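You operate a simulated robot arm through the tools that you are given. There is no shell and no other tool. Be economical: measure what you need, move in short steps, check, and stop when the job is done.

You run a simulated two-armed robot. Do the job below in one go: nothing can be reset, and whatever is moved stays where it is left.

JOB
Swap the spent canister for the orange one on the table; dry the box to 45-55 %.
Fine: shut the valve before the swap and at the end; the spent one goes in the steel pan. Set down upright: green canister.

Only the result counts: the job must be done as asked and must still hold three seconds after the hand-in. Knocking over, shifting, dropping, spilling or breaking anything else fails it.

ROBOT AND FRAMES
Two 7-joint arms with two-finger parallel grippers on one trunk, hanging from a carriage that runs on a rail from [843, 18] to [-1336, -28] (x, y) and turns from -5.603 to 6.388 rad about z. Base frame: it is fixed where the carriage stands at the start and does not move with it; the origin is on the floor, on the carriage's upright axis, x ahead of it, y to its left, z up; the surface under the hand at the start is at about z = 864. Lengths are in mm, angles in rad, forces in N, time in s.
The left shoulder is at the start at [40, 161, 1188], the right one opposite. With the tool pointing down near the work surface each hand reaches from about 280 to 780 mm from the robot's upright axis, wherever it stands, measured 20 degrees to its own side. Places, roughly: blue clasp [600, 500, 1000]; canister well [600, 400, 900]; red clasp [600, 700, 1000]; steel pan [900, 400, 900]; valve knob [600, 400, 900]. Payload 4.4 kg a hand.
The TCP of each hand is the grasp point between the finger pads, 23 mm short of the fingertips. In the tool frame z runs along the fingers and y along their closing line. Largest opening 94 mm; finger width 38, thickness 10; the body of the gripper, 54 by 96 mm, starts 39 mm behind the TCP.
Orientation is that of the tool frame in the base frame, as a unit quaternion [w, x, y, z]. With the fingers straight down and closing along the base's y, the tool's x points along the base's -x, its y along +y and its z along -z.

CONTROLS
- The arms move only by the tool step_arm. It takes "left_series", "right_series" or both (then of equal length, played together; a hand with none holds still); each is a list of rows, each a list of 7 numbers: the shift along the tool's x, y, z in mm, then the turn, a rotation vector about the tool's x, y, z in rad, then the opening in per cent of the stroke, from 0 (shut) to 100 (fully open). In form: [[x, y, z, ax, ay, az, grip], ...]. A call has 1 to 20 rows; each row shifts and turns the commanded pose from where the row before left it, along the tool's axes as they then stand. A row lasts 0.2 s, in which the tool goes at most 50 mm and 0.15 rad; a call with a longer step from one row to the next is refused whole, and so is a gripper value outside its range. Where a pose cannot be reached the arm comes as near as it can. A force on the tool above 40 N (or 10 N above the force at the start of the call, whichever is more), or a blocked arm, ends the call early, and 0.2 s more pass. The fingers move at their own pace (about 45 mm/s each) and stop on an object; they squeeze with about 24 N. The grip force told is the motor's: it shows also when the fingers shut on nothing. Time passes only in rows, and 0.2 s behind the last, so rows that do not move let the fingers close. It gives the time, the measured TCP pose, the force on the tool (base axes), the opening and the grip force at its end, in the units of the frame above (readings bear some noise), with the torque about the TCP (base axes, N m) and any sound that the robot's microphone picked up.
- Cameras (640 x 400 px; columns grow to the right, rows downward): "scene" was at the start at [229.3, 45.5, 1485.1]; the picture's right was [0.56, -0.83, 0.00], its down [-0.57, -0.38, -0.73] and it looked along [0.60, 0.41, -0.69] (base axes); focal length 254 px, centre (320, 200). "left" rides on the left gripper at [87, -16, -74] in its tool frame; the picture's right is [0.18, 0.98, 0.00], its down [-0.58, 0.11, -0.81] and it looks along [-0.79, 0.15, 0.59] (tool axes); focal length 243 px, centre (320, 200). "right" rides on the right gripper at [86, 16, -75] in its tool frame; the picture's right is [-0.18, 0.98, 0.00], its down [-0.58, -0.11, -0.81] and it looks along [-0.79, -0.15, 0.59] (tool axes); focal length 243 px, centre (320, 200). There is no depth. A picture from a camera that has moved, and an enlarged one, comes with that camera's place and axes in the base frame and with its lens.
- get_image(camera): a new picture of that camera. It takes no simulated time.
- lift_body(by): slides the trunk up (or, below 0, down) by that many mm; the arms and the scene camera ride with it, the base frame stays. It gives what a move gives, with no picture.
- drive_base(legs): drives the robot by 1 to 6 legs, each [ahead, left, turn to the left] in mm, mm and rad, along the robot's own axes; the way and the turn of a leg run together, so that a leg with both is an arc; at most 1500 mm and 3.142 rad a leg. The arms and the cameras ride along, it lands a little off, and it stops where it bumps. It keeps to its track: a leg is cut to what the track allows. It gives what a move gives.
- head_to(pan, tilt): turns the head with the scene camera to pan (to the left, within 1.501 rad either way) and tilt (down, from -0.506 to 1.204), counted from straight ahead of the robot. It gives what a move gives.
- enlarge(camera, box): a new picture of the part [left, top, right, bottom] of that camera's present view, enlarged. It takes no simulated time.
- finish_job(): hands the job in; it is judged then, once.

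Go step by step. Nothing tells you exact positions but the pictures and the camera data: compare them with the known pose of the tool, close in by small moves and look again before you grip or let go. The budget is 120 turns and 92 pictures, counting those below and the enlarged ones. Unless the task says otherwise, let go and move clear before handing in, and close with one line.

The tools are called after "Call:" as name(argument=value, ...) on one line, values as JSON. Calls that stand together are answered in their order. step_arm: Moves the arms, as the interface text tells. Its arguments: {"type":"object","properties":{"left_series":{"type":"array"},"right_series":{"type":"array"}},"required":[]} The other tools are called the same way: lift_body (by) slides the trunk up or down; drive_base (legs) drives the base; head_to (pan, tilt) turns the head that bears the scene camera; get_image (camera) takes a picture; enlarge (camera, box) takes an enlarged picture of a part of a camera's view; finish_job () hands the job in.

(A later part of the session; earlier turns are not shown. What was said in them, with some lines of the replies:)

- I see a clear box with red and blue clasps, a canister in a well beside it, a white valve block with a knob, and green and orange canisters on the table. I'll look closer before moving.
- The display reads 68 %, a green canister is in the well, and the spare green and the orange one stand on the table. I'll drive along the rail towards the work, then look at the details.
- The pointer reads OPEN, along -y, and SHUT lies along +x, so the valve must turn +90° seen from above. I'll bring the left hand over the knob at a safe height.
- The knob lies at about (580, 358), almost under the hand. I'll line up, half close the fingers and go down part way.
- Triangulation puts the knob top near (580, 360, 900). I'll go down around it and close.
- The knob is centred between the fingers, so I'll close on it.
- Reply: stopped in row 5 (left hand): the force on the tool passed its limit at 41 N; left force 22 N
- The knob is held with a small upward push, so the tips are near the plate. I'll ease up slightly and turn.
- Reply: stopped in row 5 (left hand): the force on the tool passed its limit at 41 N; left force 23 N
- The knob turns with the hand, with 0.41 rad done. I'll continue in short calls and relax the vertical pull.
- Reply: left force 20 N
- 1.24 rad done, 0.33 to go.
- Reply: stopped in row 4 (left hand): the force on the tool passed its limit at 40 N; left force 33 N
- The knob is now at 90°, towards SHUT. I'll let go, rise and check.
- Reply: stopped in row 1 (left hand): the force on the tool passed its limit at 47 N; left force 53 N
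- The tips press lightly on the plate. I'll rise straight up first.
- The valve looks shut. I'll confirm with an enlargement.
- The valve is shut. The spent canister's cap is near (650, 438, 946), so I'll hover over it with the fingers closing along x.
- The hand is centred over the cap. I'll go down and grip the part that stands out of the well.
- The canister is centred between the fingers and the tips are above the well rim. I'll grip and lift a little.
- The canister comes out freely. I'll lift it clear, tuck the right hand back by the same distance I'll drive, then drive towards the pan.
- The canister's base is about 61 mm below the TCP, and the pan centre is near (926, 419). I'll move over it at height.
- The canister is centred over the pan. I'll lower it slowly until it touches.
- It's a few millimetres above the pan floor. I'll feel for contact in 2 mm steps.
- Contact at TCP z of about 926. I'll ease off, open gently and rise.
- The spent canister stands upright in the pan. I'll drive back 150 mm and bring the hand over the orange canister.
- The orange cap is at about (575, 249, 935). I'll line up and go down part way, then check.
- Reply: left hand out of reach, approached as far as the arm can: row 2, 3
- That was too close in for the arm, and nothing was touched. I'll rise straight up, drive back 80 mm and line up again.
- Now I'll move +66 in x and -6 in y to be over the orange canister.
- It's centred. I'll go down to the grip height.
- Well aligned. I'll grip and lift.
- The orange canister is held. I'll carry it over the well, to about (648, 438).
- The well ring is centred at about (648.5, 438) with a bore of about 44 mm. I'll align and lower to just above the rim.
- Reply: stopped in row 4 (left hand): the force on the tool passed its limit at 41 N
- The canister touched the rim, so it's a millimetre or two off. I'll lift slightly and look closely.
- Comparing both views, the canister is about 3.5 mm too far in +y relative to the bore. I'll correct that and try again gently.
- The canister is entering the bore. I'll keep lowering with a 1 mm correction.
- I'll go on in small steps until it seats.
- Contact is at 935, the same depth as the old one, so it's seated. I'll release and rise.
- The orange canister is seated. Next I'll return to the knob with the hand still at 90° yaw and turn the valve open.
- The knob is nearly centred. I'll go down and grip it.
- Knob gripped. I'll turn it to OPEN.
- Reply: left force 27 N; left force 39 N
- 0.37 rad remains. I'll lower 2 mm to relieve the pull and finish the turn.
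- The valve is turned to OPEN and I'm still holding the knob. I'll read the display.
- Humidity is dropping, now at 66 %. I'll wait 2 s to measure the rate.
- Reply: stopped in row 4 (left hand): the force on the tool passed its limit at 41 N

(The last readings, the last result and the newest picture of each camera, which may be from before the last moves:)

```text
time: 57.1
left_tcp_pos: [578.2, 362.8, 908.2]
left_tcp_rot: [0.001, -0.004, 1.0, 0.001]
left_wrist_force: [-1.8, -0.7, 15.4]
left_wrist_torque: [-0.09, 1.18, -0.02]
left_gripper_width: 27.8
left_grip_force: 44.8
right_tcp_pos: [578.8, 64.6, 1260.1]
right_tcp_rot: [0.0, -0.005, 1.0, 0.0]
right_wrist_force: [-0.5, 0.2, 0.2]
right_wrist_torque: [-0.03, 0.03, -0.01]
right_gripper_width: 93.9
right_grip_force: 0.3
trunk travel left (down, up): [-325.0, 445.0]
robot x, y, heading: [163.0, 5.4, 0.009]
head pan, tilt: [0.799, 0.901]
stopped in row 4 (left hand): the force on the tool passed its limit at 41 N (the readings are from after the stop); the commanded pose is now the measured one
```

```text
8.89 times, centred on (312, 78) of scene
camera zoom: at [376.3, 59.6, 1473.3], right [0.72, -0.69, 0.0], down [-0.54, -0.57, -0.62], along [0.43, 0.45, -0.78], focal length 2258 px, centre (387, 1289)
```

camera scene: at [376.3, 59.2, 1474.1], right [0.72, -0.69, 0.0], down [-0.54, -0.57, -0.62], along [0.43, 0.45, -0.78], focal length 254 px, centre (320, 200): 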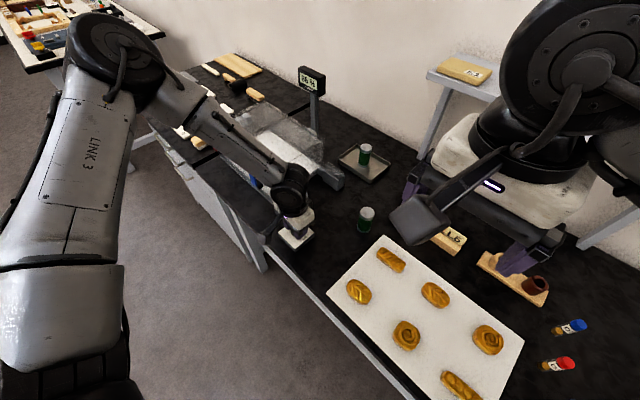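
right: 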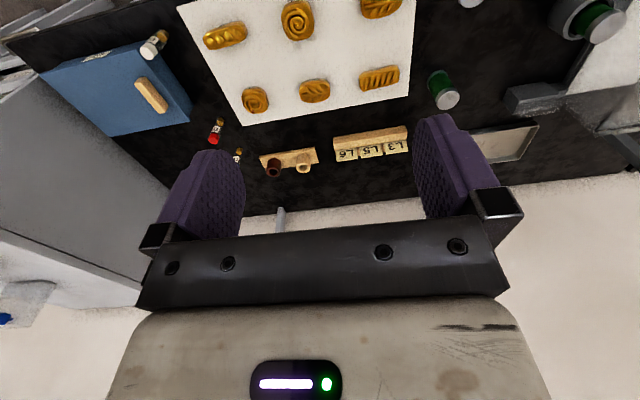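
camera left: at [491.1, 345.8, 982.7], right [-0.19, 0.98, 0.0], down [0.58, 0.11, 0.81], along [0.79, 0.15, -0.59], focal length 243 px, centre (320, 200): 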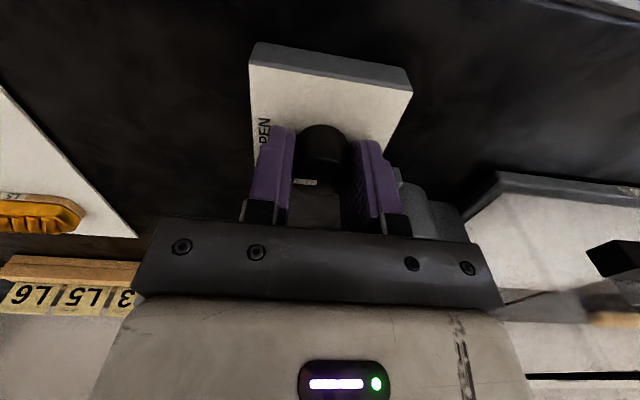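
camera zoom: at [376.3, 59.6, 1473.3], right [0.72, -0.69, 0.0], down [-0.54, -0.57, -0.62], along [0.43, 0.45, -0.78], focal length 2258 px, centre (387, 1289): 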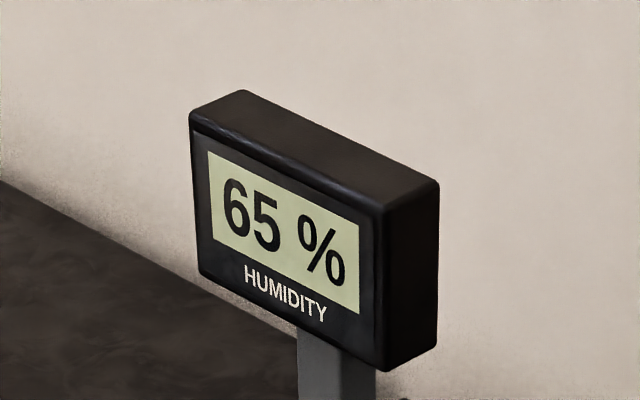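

The rate is about 1 %/s. The base sway loads the held knob, so I'll loosen the fingers around it while waiting.

Call:
step_arm(left_series=[[0, 0, -2, 0, 0, 0, 50], [0, 0, 0, 0, 0, 0, 50], [0, 0, 0, 0, 0, 0, 50], [0, 0, 0, 0, 0, 0, 50], [0, 0, 0, 0, 0, 0, 50], [0, 0, 0, 0, 0, 0, 50], [0, 0, 0, 0, 0, 0, 50], [0, 0, 0, 0, 0, 0, 50], [0, 0, 0, 0, 0, 0, 50], [0, 0, 0, 0, 0, 0, 50], [0, 0, 0, 0, 0, 0, 50], [0, 0, 0, 0, 0, 0, 50], [0, 0, 0, 0, 0, 0, 50], [0, 0, 0, 0, 0, 0, 50], [0, 0, 0, 0, 0, 0, 50]])

Call:
enlarge(camera="scene", box=[290, 55, 335, 100])

Call:
get_image(camera="left")

```text
time: 60.3
left_tcp_pos: [577.6, 361.4, 909.9]
left_tcp_rot: [0.0, -0.003, 1.0, 0.001]
left_wrist_force: [0.8, 0.3, 0.0]
left_wrist_torque: [-0.03, 0.01, 0.02]
left_gripper_width: 47.2
left_grip_force: 0.1
right_tcp_pos: [578.3, 64.2, 1260.1]
right_tcp_rot: [0.0, -0.004, 1.0, 0.0]
right_wrist_force: [0.3, 0.7, 0.3]
right_wrist_torque: [-0.02, -0.02, 0.04]
right_gripper_width: 93.9
right_grip_force: 0.0
trunk travel left (down, up): [-325.0, 445.0]
robot x, y, heading: [165.7, 3.2, 0.008]
head pan, tilt: [0.799, 0.901]
```

```text
8.89 times, centred on (312, 78) of scene
camera zoom: at [376.2, 59.2, 1473.6], right [0.72, -0.69, 0.0], down [-0.54, -0.57, -0.62], along [0.43, 0.45, -0.78], focal length 2258 px, centre (387, 1289)
```

zoom: 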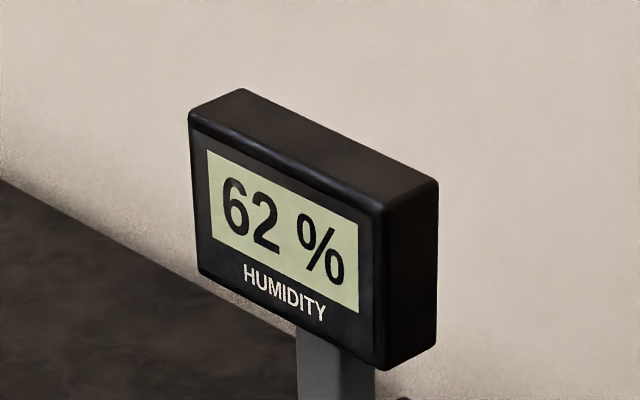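

```text
30 pictures are left
camera left: at [490.9, 345.2, 984.0], right [-0.19, 0.98, 0.0], down [0.58, 0.11, 0.81], along [0.79, 0.15, -0.59], focal length 243 px, centre (320, 200)
```

left: 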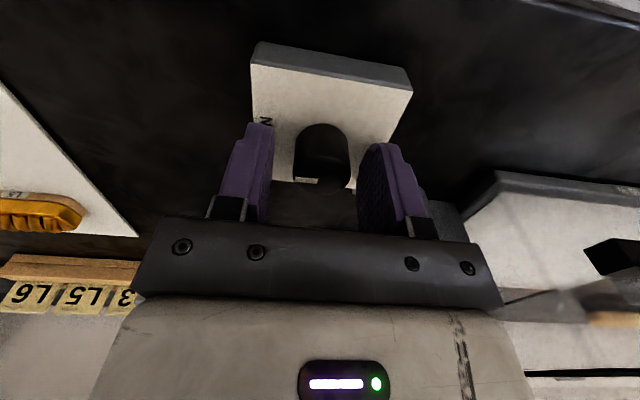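

62 % at 60.3 s. I'll wait about 6 s more.

Call:
step_arm(left_series=[[0, 0, 0, 0, 0, 0, 50], [0, 0, 0, 0, 0, 0, 50], [0, 0, 0, 0, 0, 0, 50], [0, 0, 0, 0, 0, 0, 50], [0, 0, 0, 0, 0, 0, 50], [0, 0, 0, 0, 0, 0, 50], [0, 0, 0, 0, 0, 0, 50], [0, 0, 0, 0, 0, 0, 50], [0, 0, 0, 0, 0, 0, 50], [0, 0, 0, 0, 0, 0, 50], [0, 0, 0, 0, 0, 0, 50], [0, 0, 0, 0, 0, 0, 50], [0, 0, 0, 0, 0, 0, 50], [0, 0, 0, 0, 0, 0, 50], [0, 0, 0, 0, 0, 0, 50], [0, 0, 0, 0, 0, 0, 50], [0, 0, 0, 0, 0, 0, 50], [0, 0, 0, 0, 0, 0, 50], [0, 0, 0, 0, 0, 0, 50], [0, 0, 0, 0, 0, 0, 50]])

Call:
step_arm(left_series=[[0, 0, 0, 0, 0, 0, 50], [0, 0, 0, 0, 0, 0, 50], [0, 0, 0, 0, 0, 0, 50], [0, 0, 0, 0, 0, 0, 50], [0, 0, 0, 0, 0, 0, 50], [0, 0, 0, 0, 0, 0, 50], [0, 0, 0, 0, 0, 0, 50], [0, 0, 0, 0, 0, 0, 50], [0, 0, 0, 0, 0, 0, 50], [0, 0, 0, 0, 0, 0, 50]])

Call:
enlarge(camera="scene", box=[290, 55, 335, 100])

```text
time: 64.5
left_tcp_pos: [577.8, 362.3, 908.9]
left_tcp_rot: [0.0, -0.003, 1.0, 0.0]
left_wrist_force: [-1.1, 0.3, -0.2]
left_wrist_torque: [-0.03, 0.0, -0.01]
left_gripper_width: 46.9
left_grip_force: 0.0
right_tcp_pos: [578.5, 63.5, 1259.9]
right_tcp_rot: [0.0, -0.004, 1.0, 0.001]
right_wrist_force: [-0.4, -0.2, -0.1]
right_wrist_torque: [0.01, 0.01, -0.01]
right_gripper_width: 94.0
right_grip_force: 0.0
trunk travel left (down, up): [-325.0, 445.0]
robot x, y, heading: [162.5, 1.7, 0.011]
head pan, tilt: [0.799, 0.901]
```

```text
time: 66.7
left_tcp_pos: [576.5, 362.4, 909.6]
left_tcp_rot: [0.0, -0.004, 1.0, 0.001]
left_wrist_force: [0.6, -0.1, 0.5]
left_wrist_torque: [0.0, -0.03, -0.04]
left_gripper_width: 47.0
left_grip_force: 0.0
right_tcp_pos: [578.0, 63.0, 1261.1]
right_tcp_rot: [0.0, -0.004, 1.0, 0.0]
right_wrist_force: [-0.5, 0.5, -0.5]
right_wrist_torque: [-0.02, 0.02, 0.02]
right_gripper_width: 93.7
right_grip_force: 0.1
trunk travel left (down, up): [-325.0, 445.0]
robot x, y, heading: [164.2, 0.1, 0.007]
head pan, tilt: [0.799, 0.901]
```

```text
8.89 times, centred on (312, 78) of scene
camera zoom: at [376.2, 59.2, 1473.6], right [0.72, -0.69, 0.0], down [-0.54, -0.57, -0.62], along [0.43, 0.45, -0.78], focal length 2258 px, centre (387, 1289)
```

zoom: 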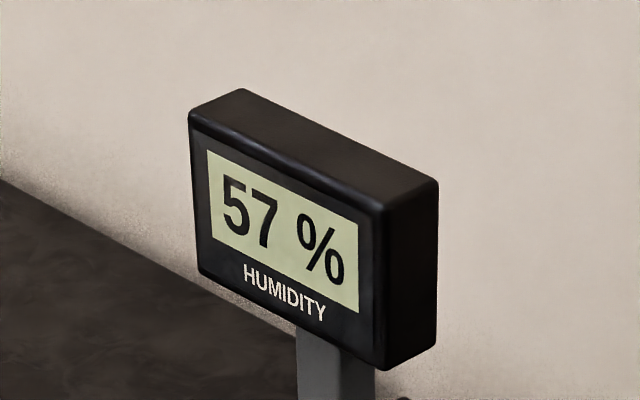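

57 %, falling about 0.8 %/s. I'll wait about 3 s more, ending with the grip closing.

Call:
step_arm(left_series=[[0, 0, 0, 0, 0, 0, 50], [0, 0, 0, 0, 0, 0, 50], [0, 0, 0, 0, 0, 0, 50], [0, 0, 0, 0, 0, 0, 50], [0, 0, 0, 0, 0, 0, 50], [0, 0, 0, 0, 0, 0, 50], [0, 0, 0, 0, 0, 0, 50], [0, 0, 0, 0, 0, 0, 50], [0, 0, 0, 0, 0, 0, 50], [0, 0, 0, 0, 0, 0, 50], [0, 0, 1, 0, 0, 0, 20], [0, 0, 0, 0, 0, 0, 0], [0, 0, 0, 0, 0, 0, 0], [0, 0, 0, 0, 0, 0, 0]])

Call:
enlarge(camera="scene", box=[290, 55, 335, 100])

```text
time: 69.7
left_tcp_pos: [577.4, 361.7, 908.0]
left_tcp_rot: [0.0, -0.004, 1.0, 0.001]
left_wrist_force: [-2.4, -0.4, 3.7]
left_wrist_torque: [-0.13, 0.13, 0.0]
left_gripper_width: 27.5
left_grip_force: 45.4
right_tcp_pos: [578.3, 64.4, 1260.4]
right_tcp_rot: [0.001, -0.005, 1.0, 0.0]
right_wrist_force: [-0.3, 0.0, -0.6]
right_wrist_torque: [-0.04, 0.02, 0.0]
right_gripper_width: 93.9
right_grip_force: 0.1
trunk travel left (down, up): [-325.0, 445.0]
robot x, y, heading: [164.9, 4.7, 0.012]
head pan, tilt: [0.799, 0.901]
```

```text
8.89 times, centred on (312, 78) of scene
camera zoom: at [376.1, 59.3, 1473.6], right [0.72, -0.69, 0.0], down [-0.54, -0.57, -0.62], along [0.43, 0.45, -0.78], focal length 2258 px, centre (387, 1289)
```

zoom: 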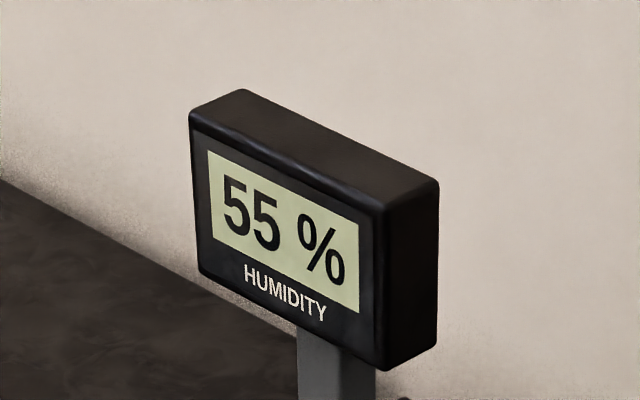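

55 %. I'll hold about 1.5 s more, then turn to SHUT.

Call:
step_arm(left_series=[[0, 0, 0, 0, 0, 0, 0], [0, 0, 0, 0, 0, 0, 0], [0, 0, 0, 0, 0, 0, 0], [0, 0, 0, 0, 0, 0, 0], [0, 0, 0, 0, 0, 0, 0], [0, 0, 0, 0, 0, -0.12, 0], [0, 0, 0, 0, 0, -0.12, 0], [0, 0, 0, 0, 0, -0.12, 0], [0, 0, 0, 0, 0, -0.12, 0]])

Call:
step_arm(left_series=[[0, 0, 0, 0, 0, -0.12, 0], [0, 0, 0, 0, 0, -0.12, 0], [0, 0, 0, 0, 0, -0.12, 0], [0, 0, 0, 0, 0, -0.12, 0]])

```text
time: 71.7
left_tcp_pos: [576.5, 363.1, 907.5]
left_tcp_rot: [0.001, -0.242, 0.97, 0.001]
left_wrist_force: [2.8, 7.5, 1.3]
left_wrist_torque: [-0.46, 0.63, -0.02]
left_gripper_width: 27.9
left_grip_force: 44.8
right_tcp_pos: [579.2, 65.3, 1259.7]
right_tcp_rot: [0.0, -0.004, 1.0, 0.0]
right_wrist_force: [0.1, 0.0, 0.0]
right_wrist_torque: [0.01, -0.01, -0.01]
right_gripper_width: 94.0
right_grip_force: 0.0
trunk travel left (down, up): [-325.0, 445.0]
robot x, y, heading: [165.4, 4.1, 0.011]
head pan, tilt: [0.799, 0.901]
```

```text
time: 72.7
left_tcp_pos: [575.7, 363.9, 908.0]
left_tcp_rot: [0.001, -0.467, 0.884, 0.0]
left_wrist_force: [7.5, 12.3, -14.7]
left_wrist_torque: [-0.69, 0.26, 0.03]
left_gripper_width: 27.5
left_grip_force: 45.5
right_tcp_pos: [579.4, 63.7, 1260.0]
right_tcp_rot: [0.001, -0.004, 1.0, 0.001]
right_wrist_force: [0.1, -0.3, 0.0]
right_wrist_torque: [-0.03, 0.0, 0.01]
right_gripper_width: 94.1
right_grip_force: 0.1
trunk travel left (down, up): [-325.0, 445.0]
robot x, y, heading: [167.4, 3.4, 0.012]
head pan, tilt: [0.799, 0.901]
```

0.6 rad remains.

Call:
step_arm(left_series=[[0, 0, 1, 0, 0, -0.12, 0], [0, 0, 0, 0, 0, -0.12, 0], [0, 0, 0, 0, 0, -0.12, 0], [0, 0, 0, 0, 0, -0.12, 0], [0, 0, 0, 0, 0, -0.12, 0]])

Call:
step_arm(left_series=[[0, 0, -1, 0, 0, 0, 40], [0, 0, -1, 0, 0, 0, 50], [0, 0, -1, 0, 0, 0, 50], [0, 0, -30, 0, 0, 0, 50], [0, 0, -40, 0, 0, 0, 50], [0, 0, -40, 0, 0, 0, 50], [0, 0, -40, 0, 0, 0, 50], [0, 0, 0, 0, 0, 0, 50]])

Call:
enlarge(camera="left", box=[270, 0, 370, 90])

Call:
enlarge(camera="scene", box=[290, 55, 335, 100])

```text
time: 73.9
left_tcp_pos: [576.2, 364.2, 908.0]
left_tcp_rot: [0.0, -0.707, 0.707, 0.002]
left_wrist_force: [-6.3, 9.7, 6.5]
left_wrist_torque: [0.65, 0.2, -0.05]
left_gripper_width: 27.5
left_grip_force: 45.3
right_tcp_pos: [578.1, 65.8, 1260.7]
right_tcp_rot: [0.0, -0.004, 1.0, 0.001]
right_wrist_force: [-0.1, -1.4, -0.9]
right_wrist_torque: [-0.06, 0.01, 0.04]
right_gripper_width: 94.3
right_grip_force: 0.1
trunk travel left (down, up): [-325.0, 445.0]
robot x, y, heading: [165.3, 2.3, 0.012]
head pan, tilt: [0.799, 0.901]
```

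```text
time: 75.7
left_tcp_pos: [578.6, 362.3, 1062.1]
left_tcp_rot: [0.001, -0.707, 0.707, 0.001]
left_wrist_force: [-0.3, -0.2, -0.4]
left_wrist_torque: [-0.01, 0.01, 0.03]
left_gripper_width: 46.9
left_grip_force: 0.0
right_tcp_pos: [577.6, 63.7, 1259.6]
right_tcp_rot: [0.0, -0.004, 1.0, -0.001]
right_wrist_force: [-1.1, -0.8, 0.7]
right_wrist_torque: [-0.02, -0.02, 0.02]
right_gripper_width: 94.2
right_grip_force: 0.0
trunk travel left (down, up): [-325.0, 445.0]
robot x, y, heading: [161.4, 7.5, 0.009]
head pan, tilt: [0.799, 0.901]
```

```text
4.44 times, centred on (320, 45) of left
camera zoom: at [594.6, 275.8, 1137.0], right [-0.98, -0.18, 0.0], down [-0.11, 0.58, 0.81], along [-0.15, 0.79, -0.59], focal length 1078 px, centre (320, 889)
```

zoom: 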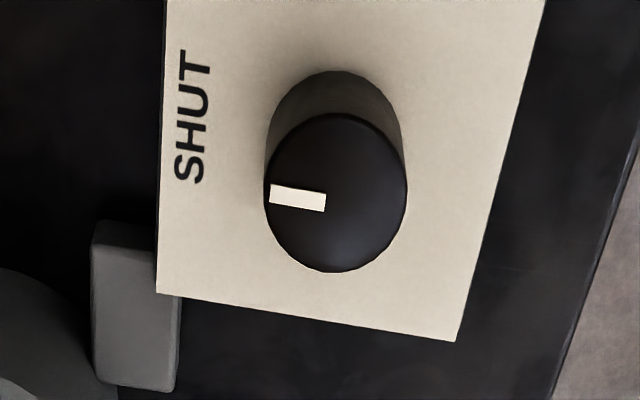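

```text
8.89 times, centred on (312, 78) of scene
camera zoom: at [376.1, 59.1, 1473.6], right [0.72, -0.69, 0.0], down [-0.54, -0.57, -0.62], along [0.43, 0.45, -0.78], focal length 2258 px, centre (387, 1289)
```

zoom: 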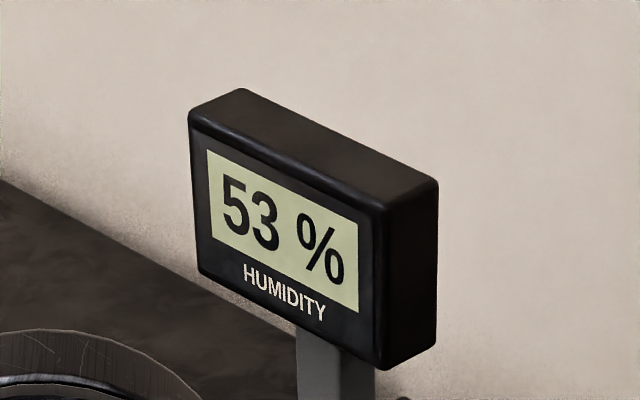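

The valve is shut at 53 %. I'll move the hand up clear, wait a few seconds and check that the reading holds.

Call:
step_arm(left_series=[[0, 0, -40, 0, 0, 0, 50], [0, 0, -40, 0, 0, 0, 50], [0, 0, -40, 0, 0, 0, 50], [0, 0, 0, 0, 0, 0, 50], [0, 0, 0, 0, 0, 0, 50], [0, 0, 0, 0, 0, 0, 50], [0, 0, 0, 0, 0, 0, 50], [0, 0, 0, 0, 0, 0, 50], [0, 0, 0, 0, 0, 0, 50], [0, 0, 0, 0, 0, 0, 50], [0, 0, 0, 0, 0, 0, 50], [0, 0, 0, 0, 0, 0, 50], [0, 0, 0, 0, 0, 0, 50], [0, 0, 0, 0, 0, 0, 50], [0, 0, 0, 0, 0, 0, 50], [0, 0, 0, 0, 0, 0, 50], [0, 0, 0, 0, 0, 0, 50], [0, 0, 0, 0, 0, 0, 50], [0, 0, 0, 0, 0, 0, 50], [0, 0, 0, 0, 0, 0, 50]])

Call:
get_image(camera="scene")

Call:
enlarge(camera="scene", box=[290, 55, 335, 100])

Call:
enlarge(camera="scene", box=[260, 130, 400, 250])

```text
time: 79.9
left_tcp_pos: [579.6, 361.5, 1180.4]
left_tcp_rot: [0.001, -0.706, 0.708, 0.0]
left_wrist_force: [0.4, -0.2, 0.1]
left_wrist_torque: [-0.02, -0.02, -0.01]
left_gripper_width: 46.8
left_grip_force: 0.1
right_tcp_pos: [577.2, 63.9, 1259.3]
right_tcp_rot: [-0.001, -0.005, 1.0, 0.0]
right_wrist_force: [-0.5, -0.3, 0.7]
right_wrist_torque: [0.02, 0.03, 0.0]
right_gripper_width: 94.0
right_grip_force: 0.0
trunk travel left (down, up): [-325.0, 445.0]
robot x, y, heading: [162.4, 1.8, 0.011]
head pan, tilt: [0.799, 0.901]
```

```text
25 pictures are left
camera scene: at [376.2, 59.2, 1473.6], right [0.72, -0.69, 0.0], down [-0.54, -0.57, -0.62], along [0.43, 0.45, -0.78], focal length 254 px, centre (320, 200)
```

scene: 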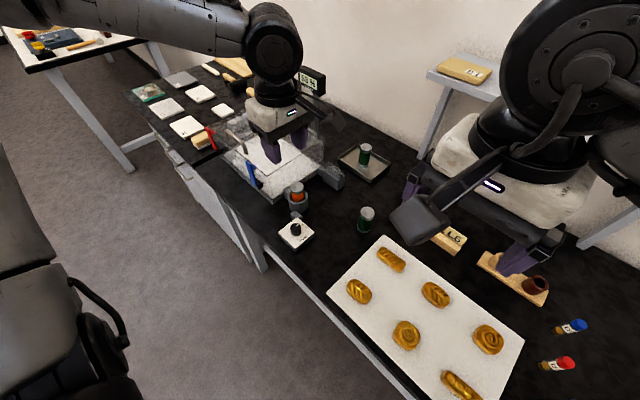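

```text
8.89 times, centred on (312, 78) of scene
camera zoom: at [376.2, 59.2, 1473.6], right [0.72, -0.69, 0.0], down [-0.54, -0.57, -0.62], along [0.43, 0.45, -0.78], focal length 2258 px, centre (387, 1289)
```

zoom: 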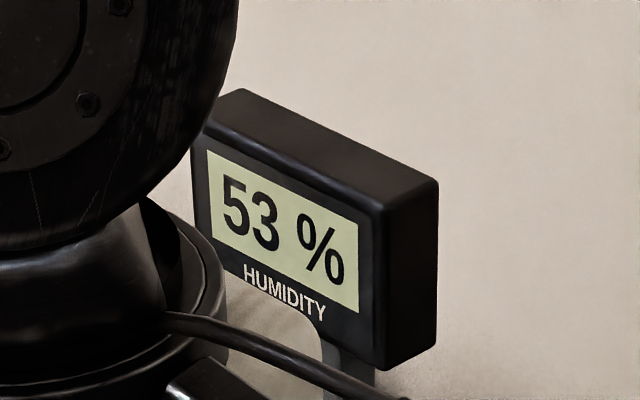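

```text
3.33 times, centred on (330, 190) of scene
camera zoom: at [376.2, 59.2, 1473.6], right [0.72, -0.69, 0.0], down [-0.54, -0.57, -0.62], along [0.43, 0.45, -0.78], focal length 846 px, centre (287, 233)
```

zoom: 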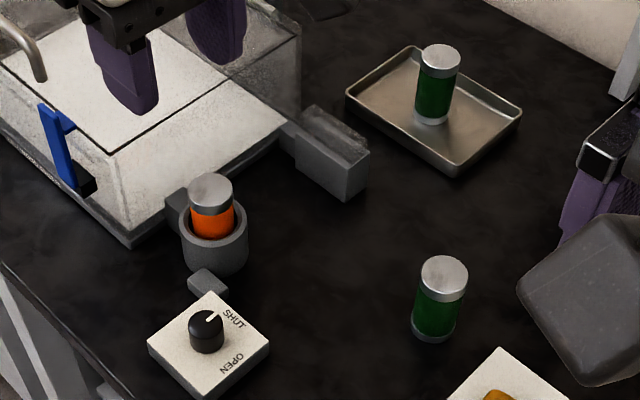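

The reading holds at 53 % with the valve shut, the orange canister is in the well, and the spent green one stands upright in the pan. I'm handing in.

Call:
finish_job()

```text
The job is handed in.
```

The job is done and handed in: the orange canister is in the well, the spent green one stands upright in the steel pan, the valve is shut, and the box reads 53 %.
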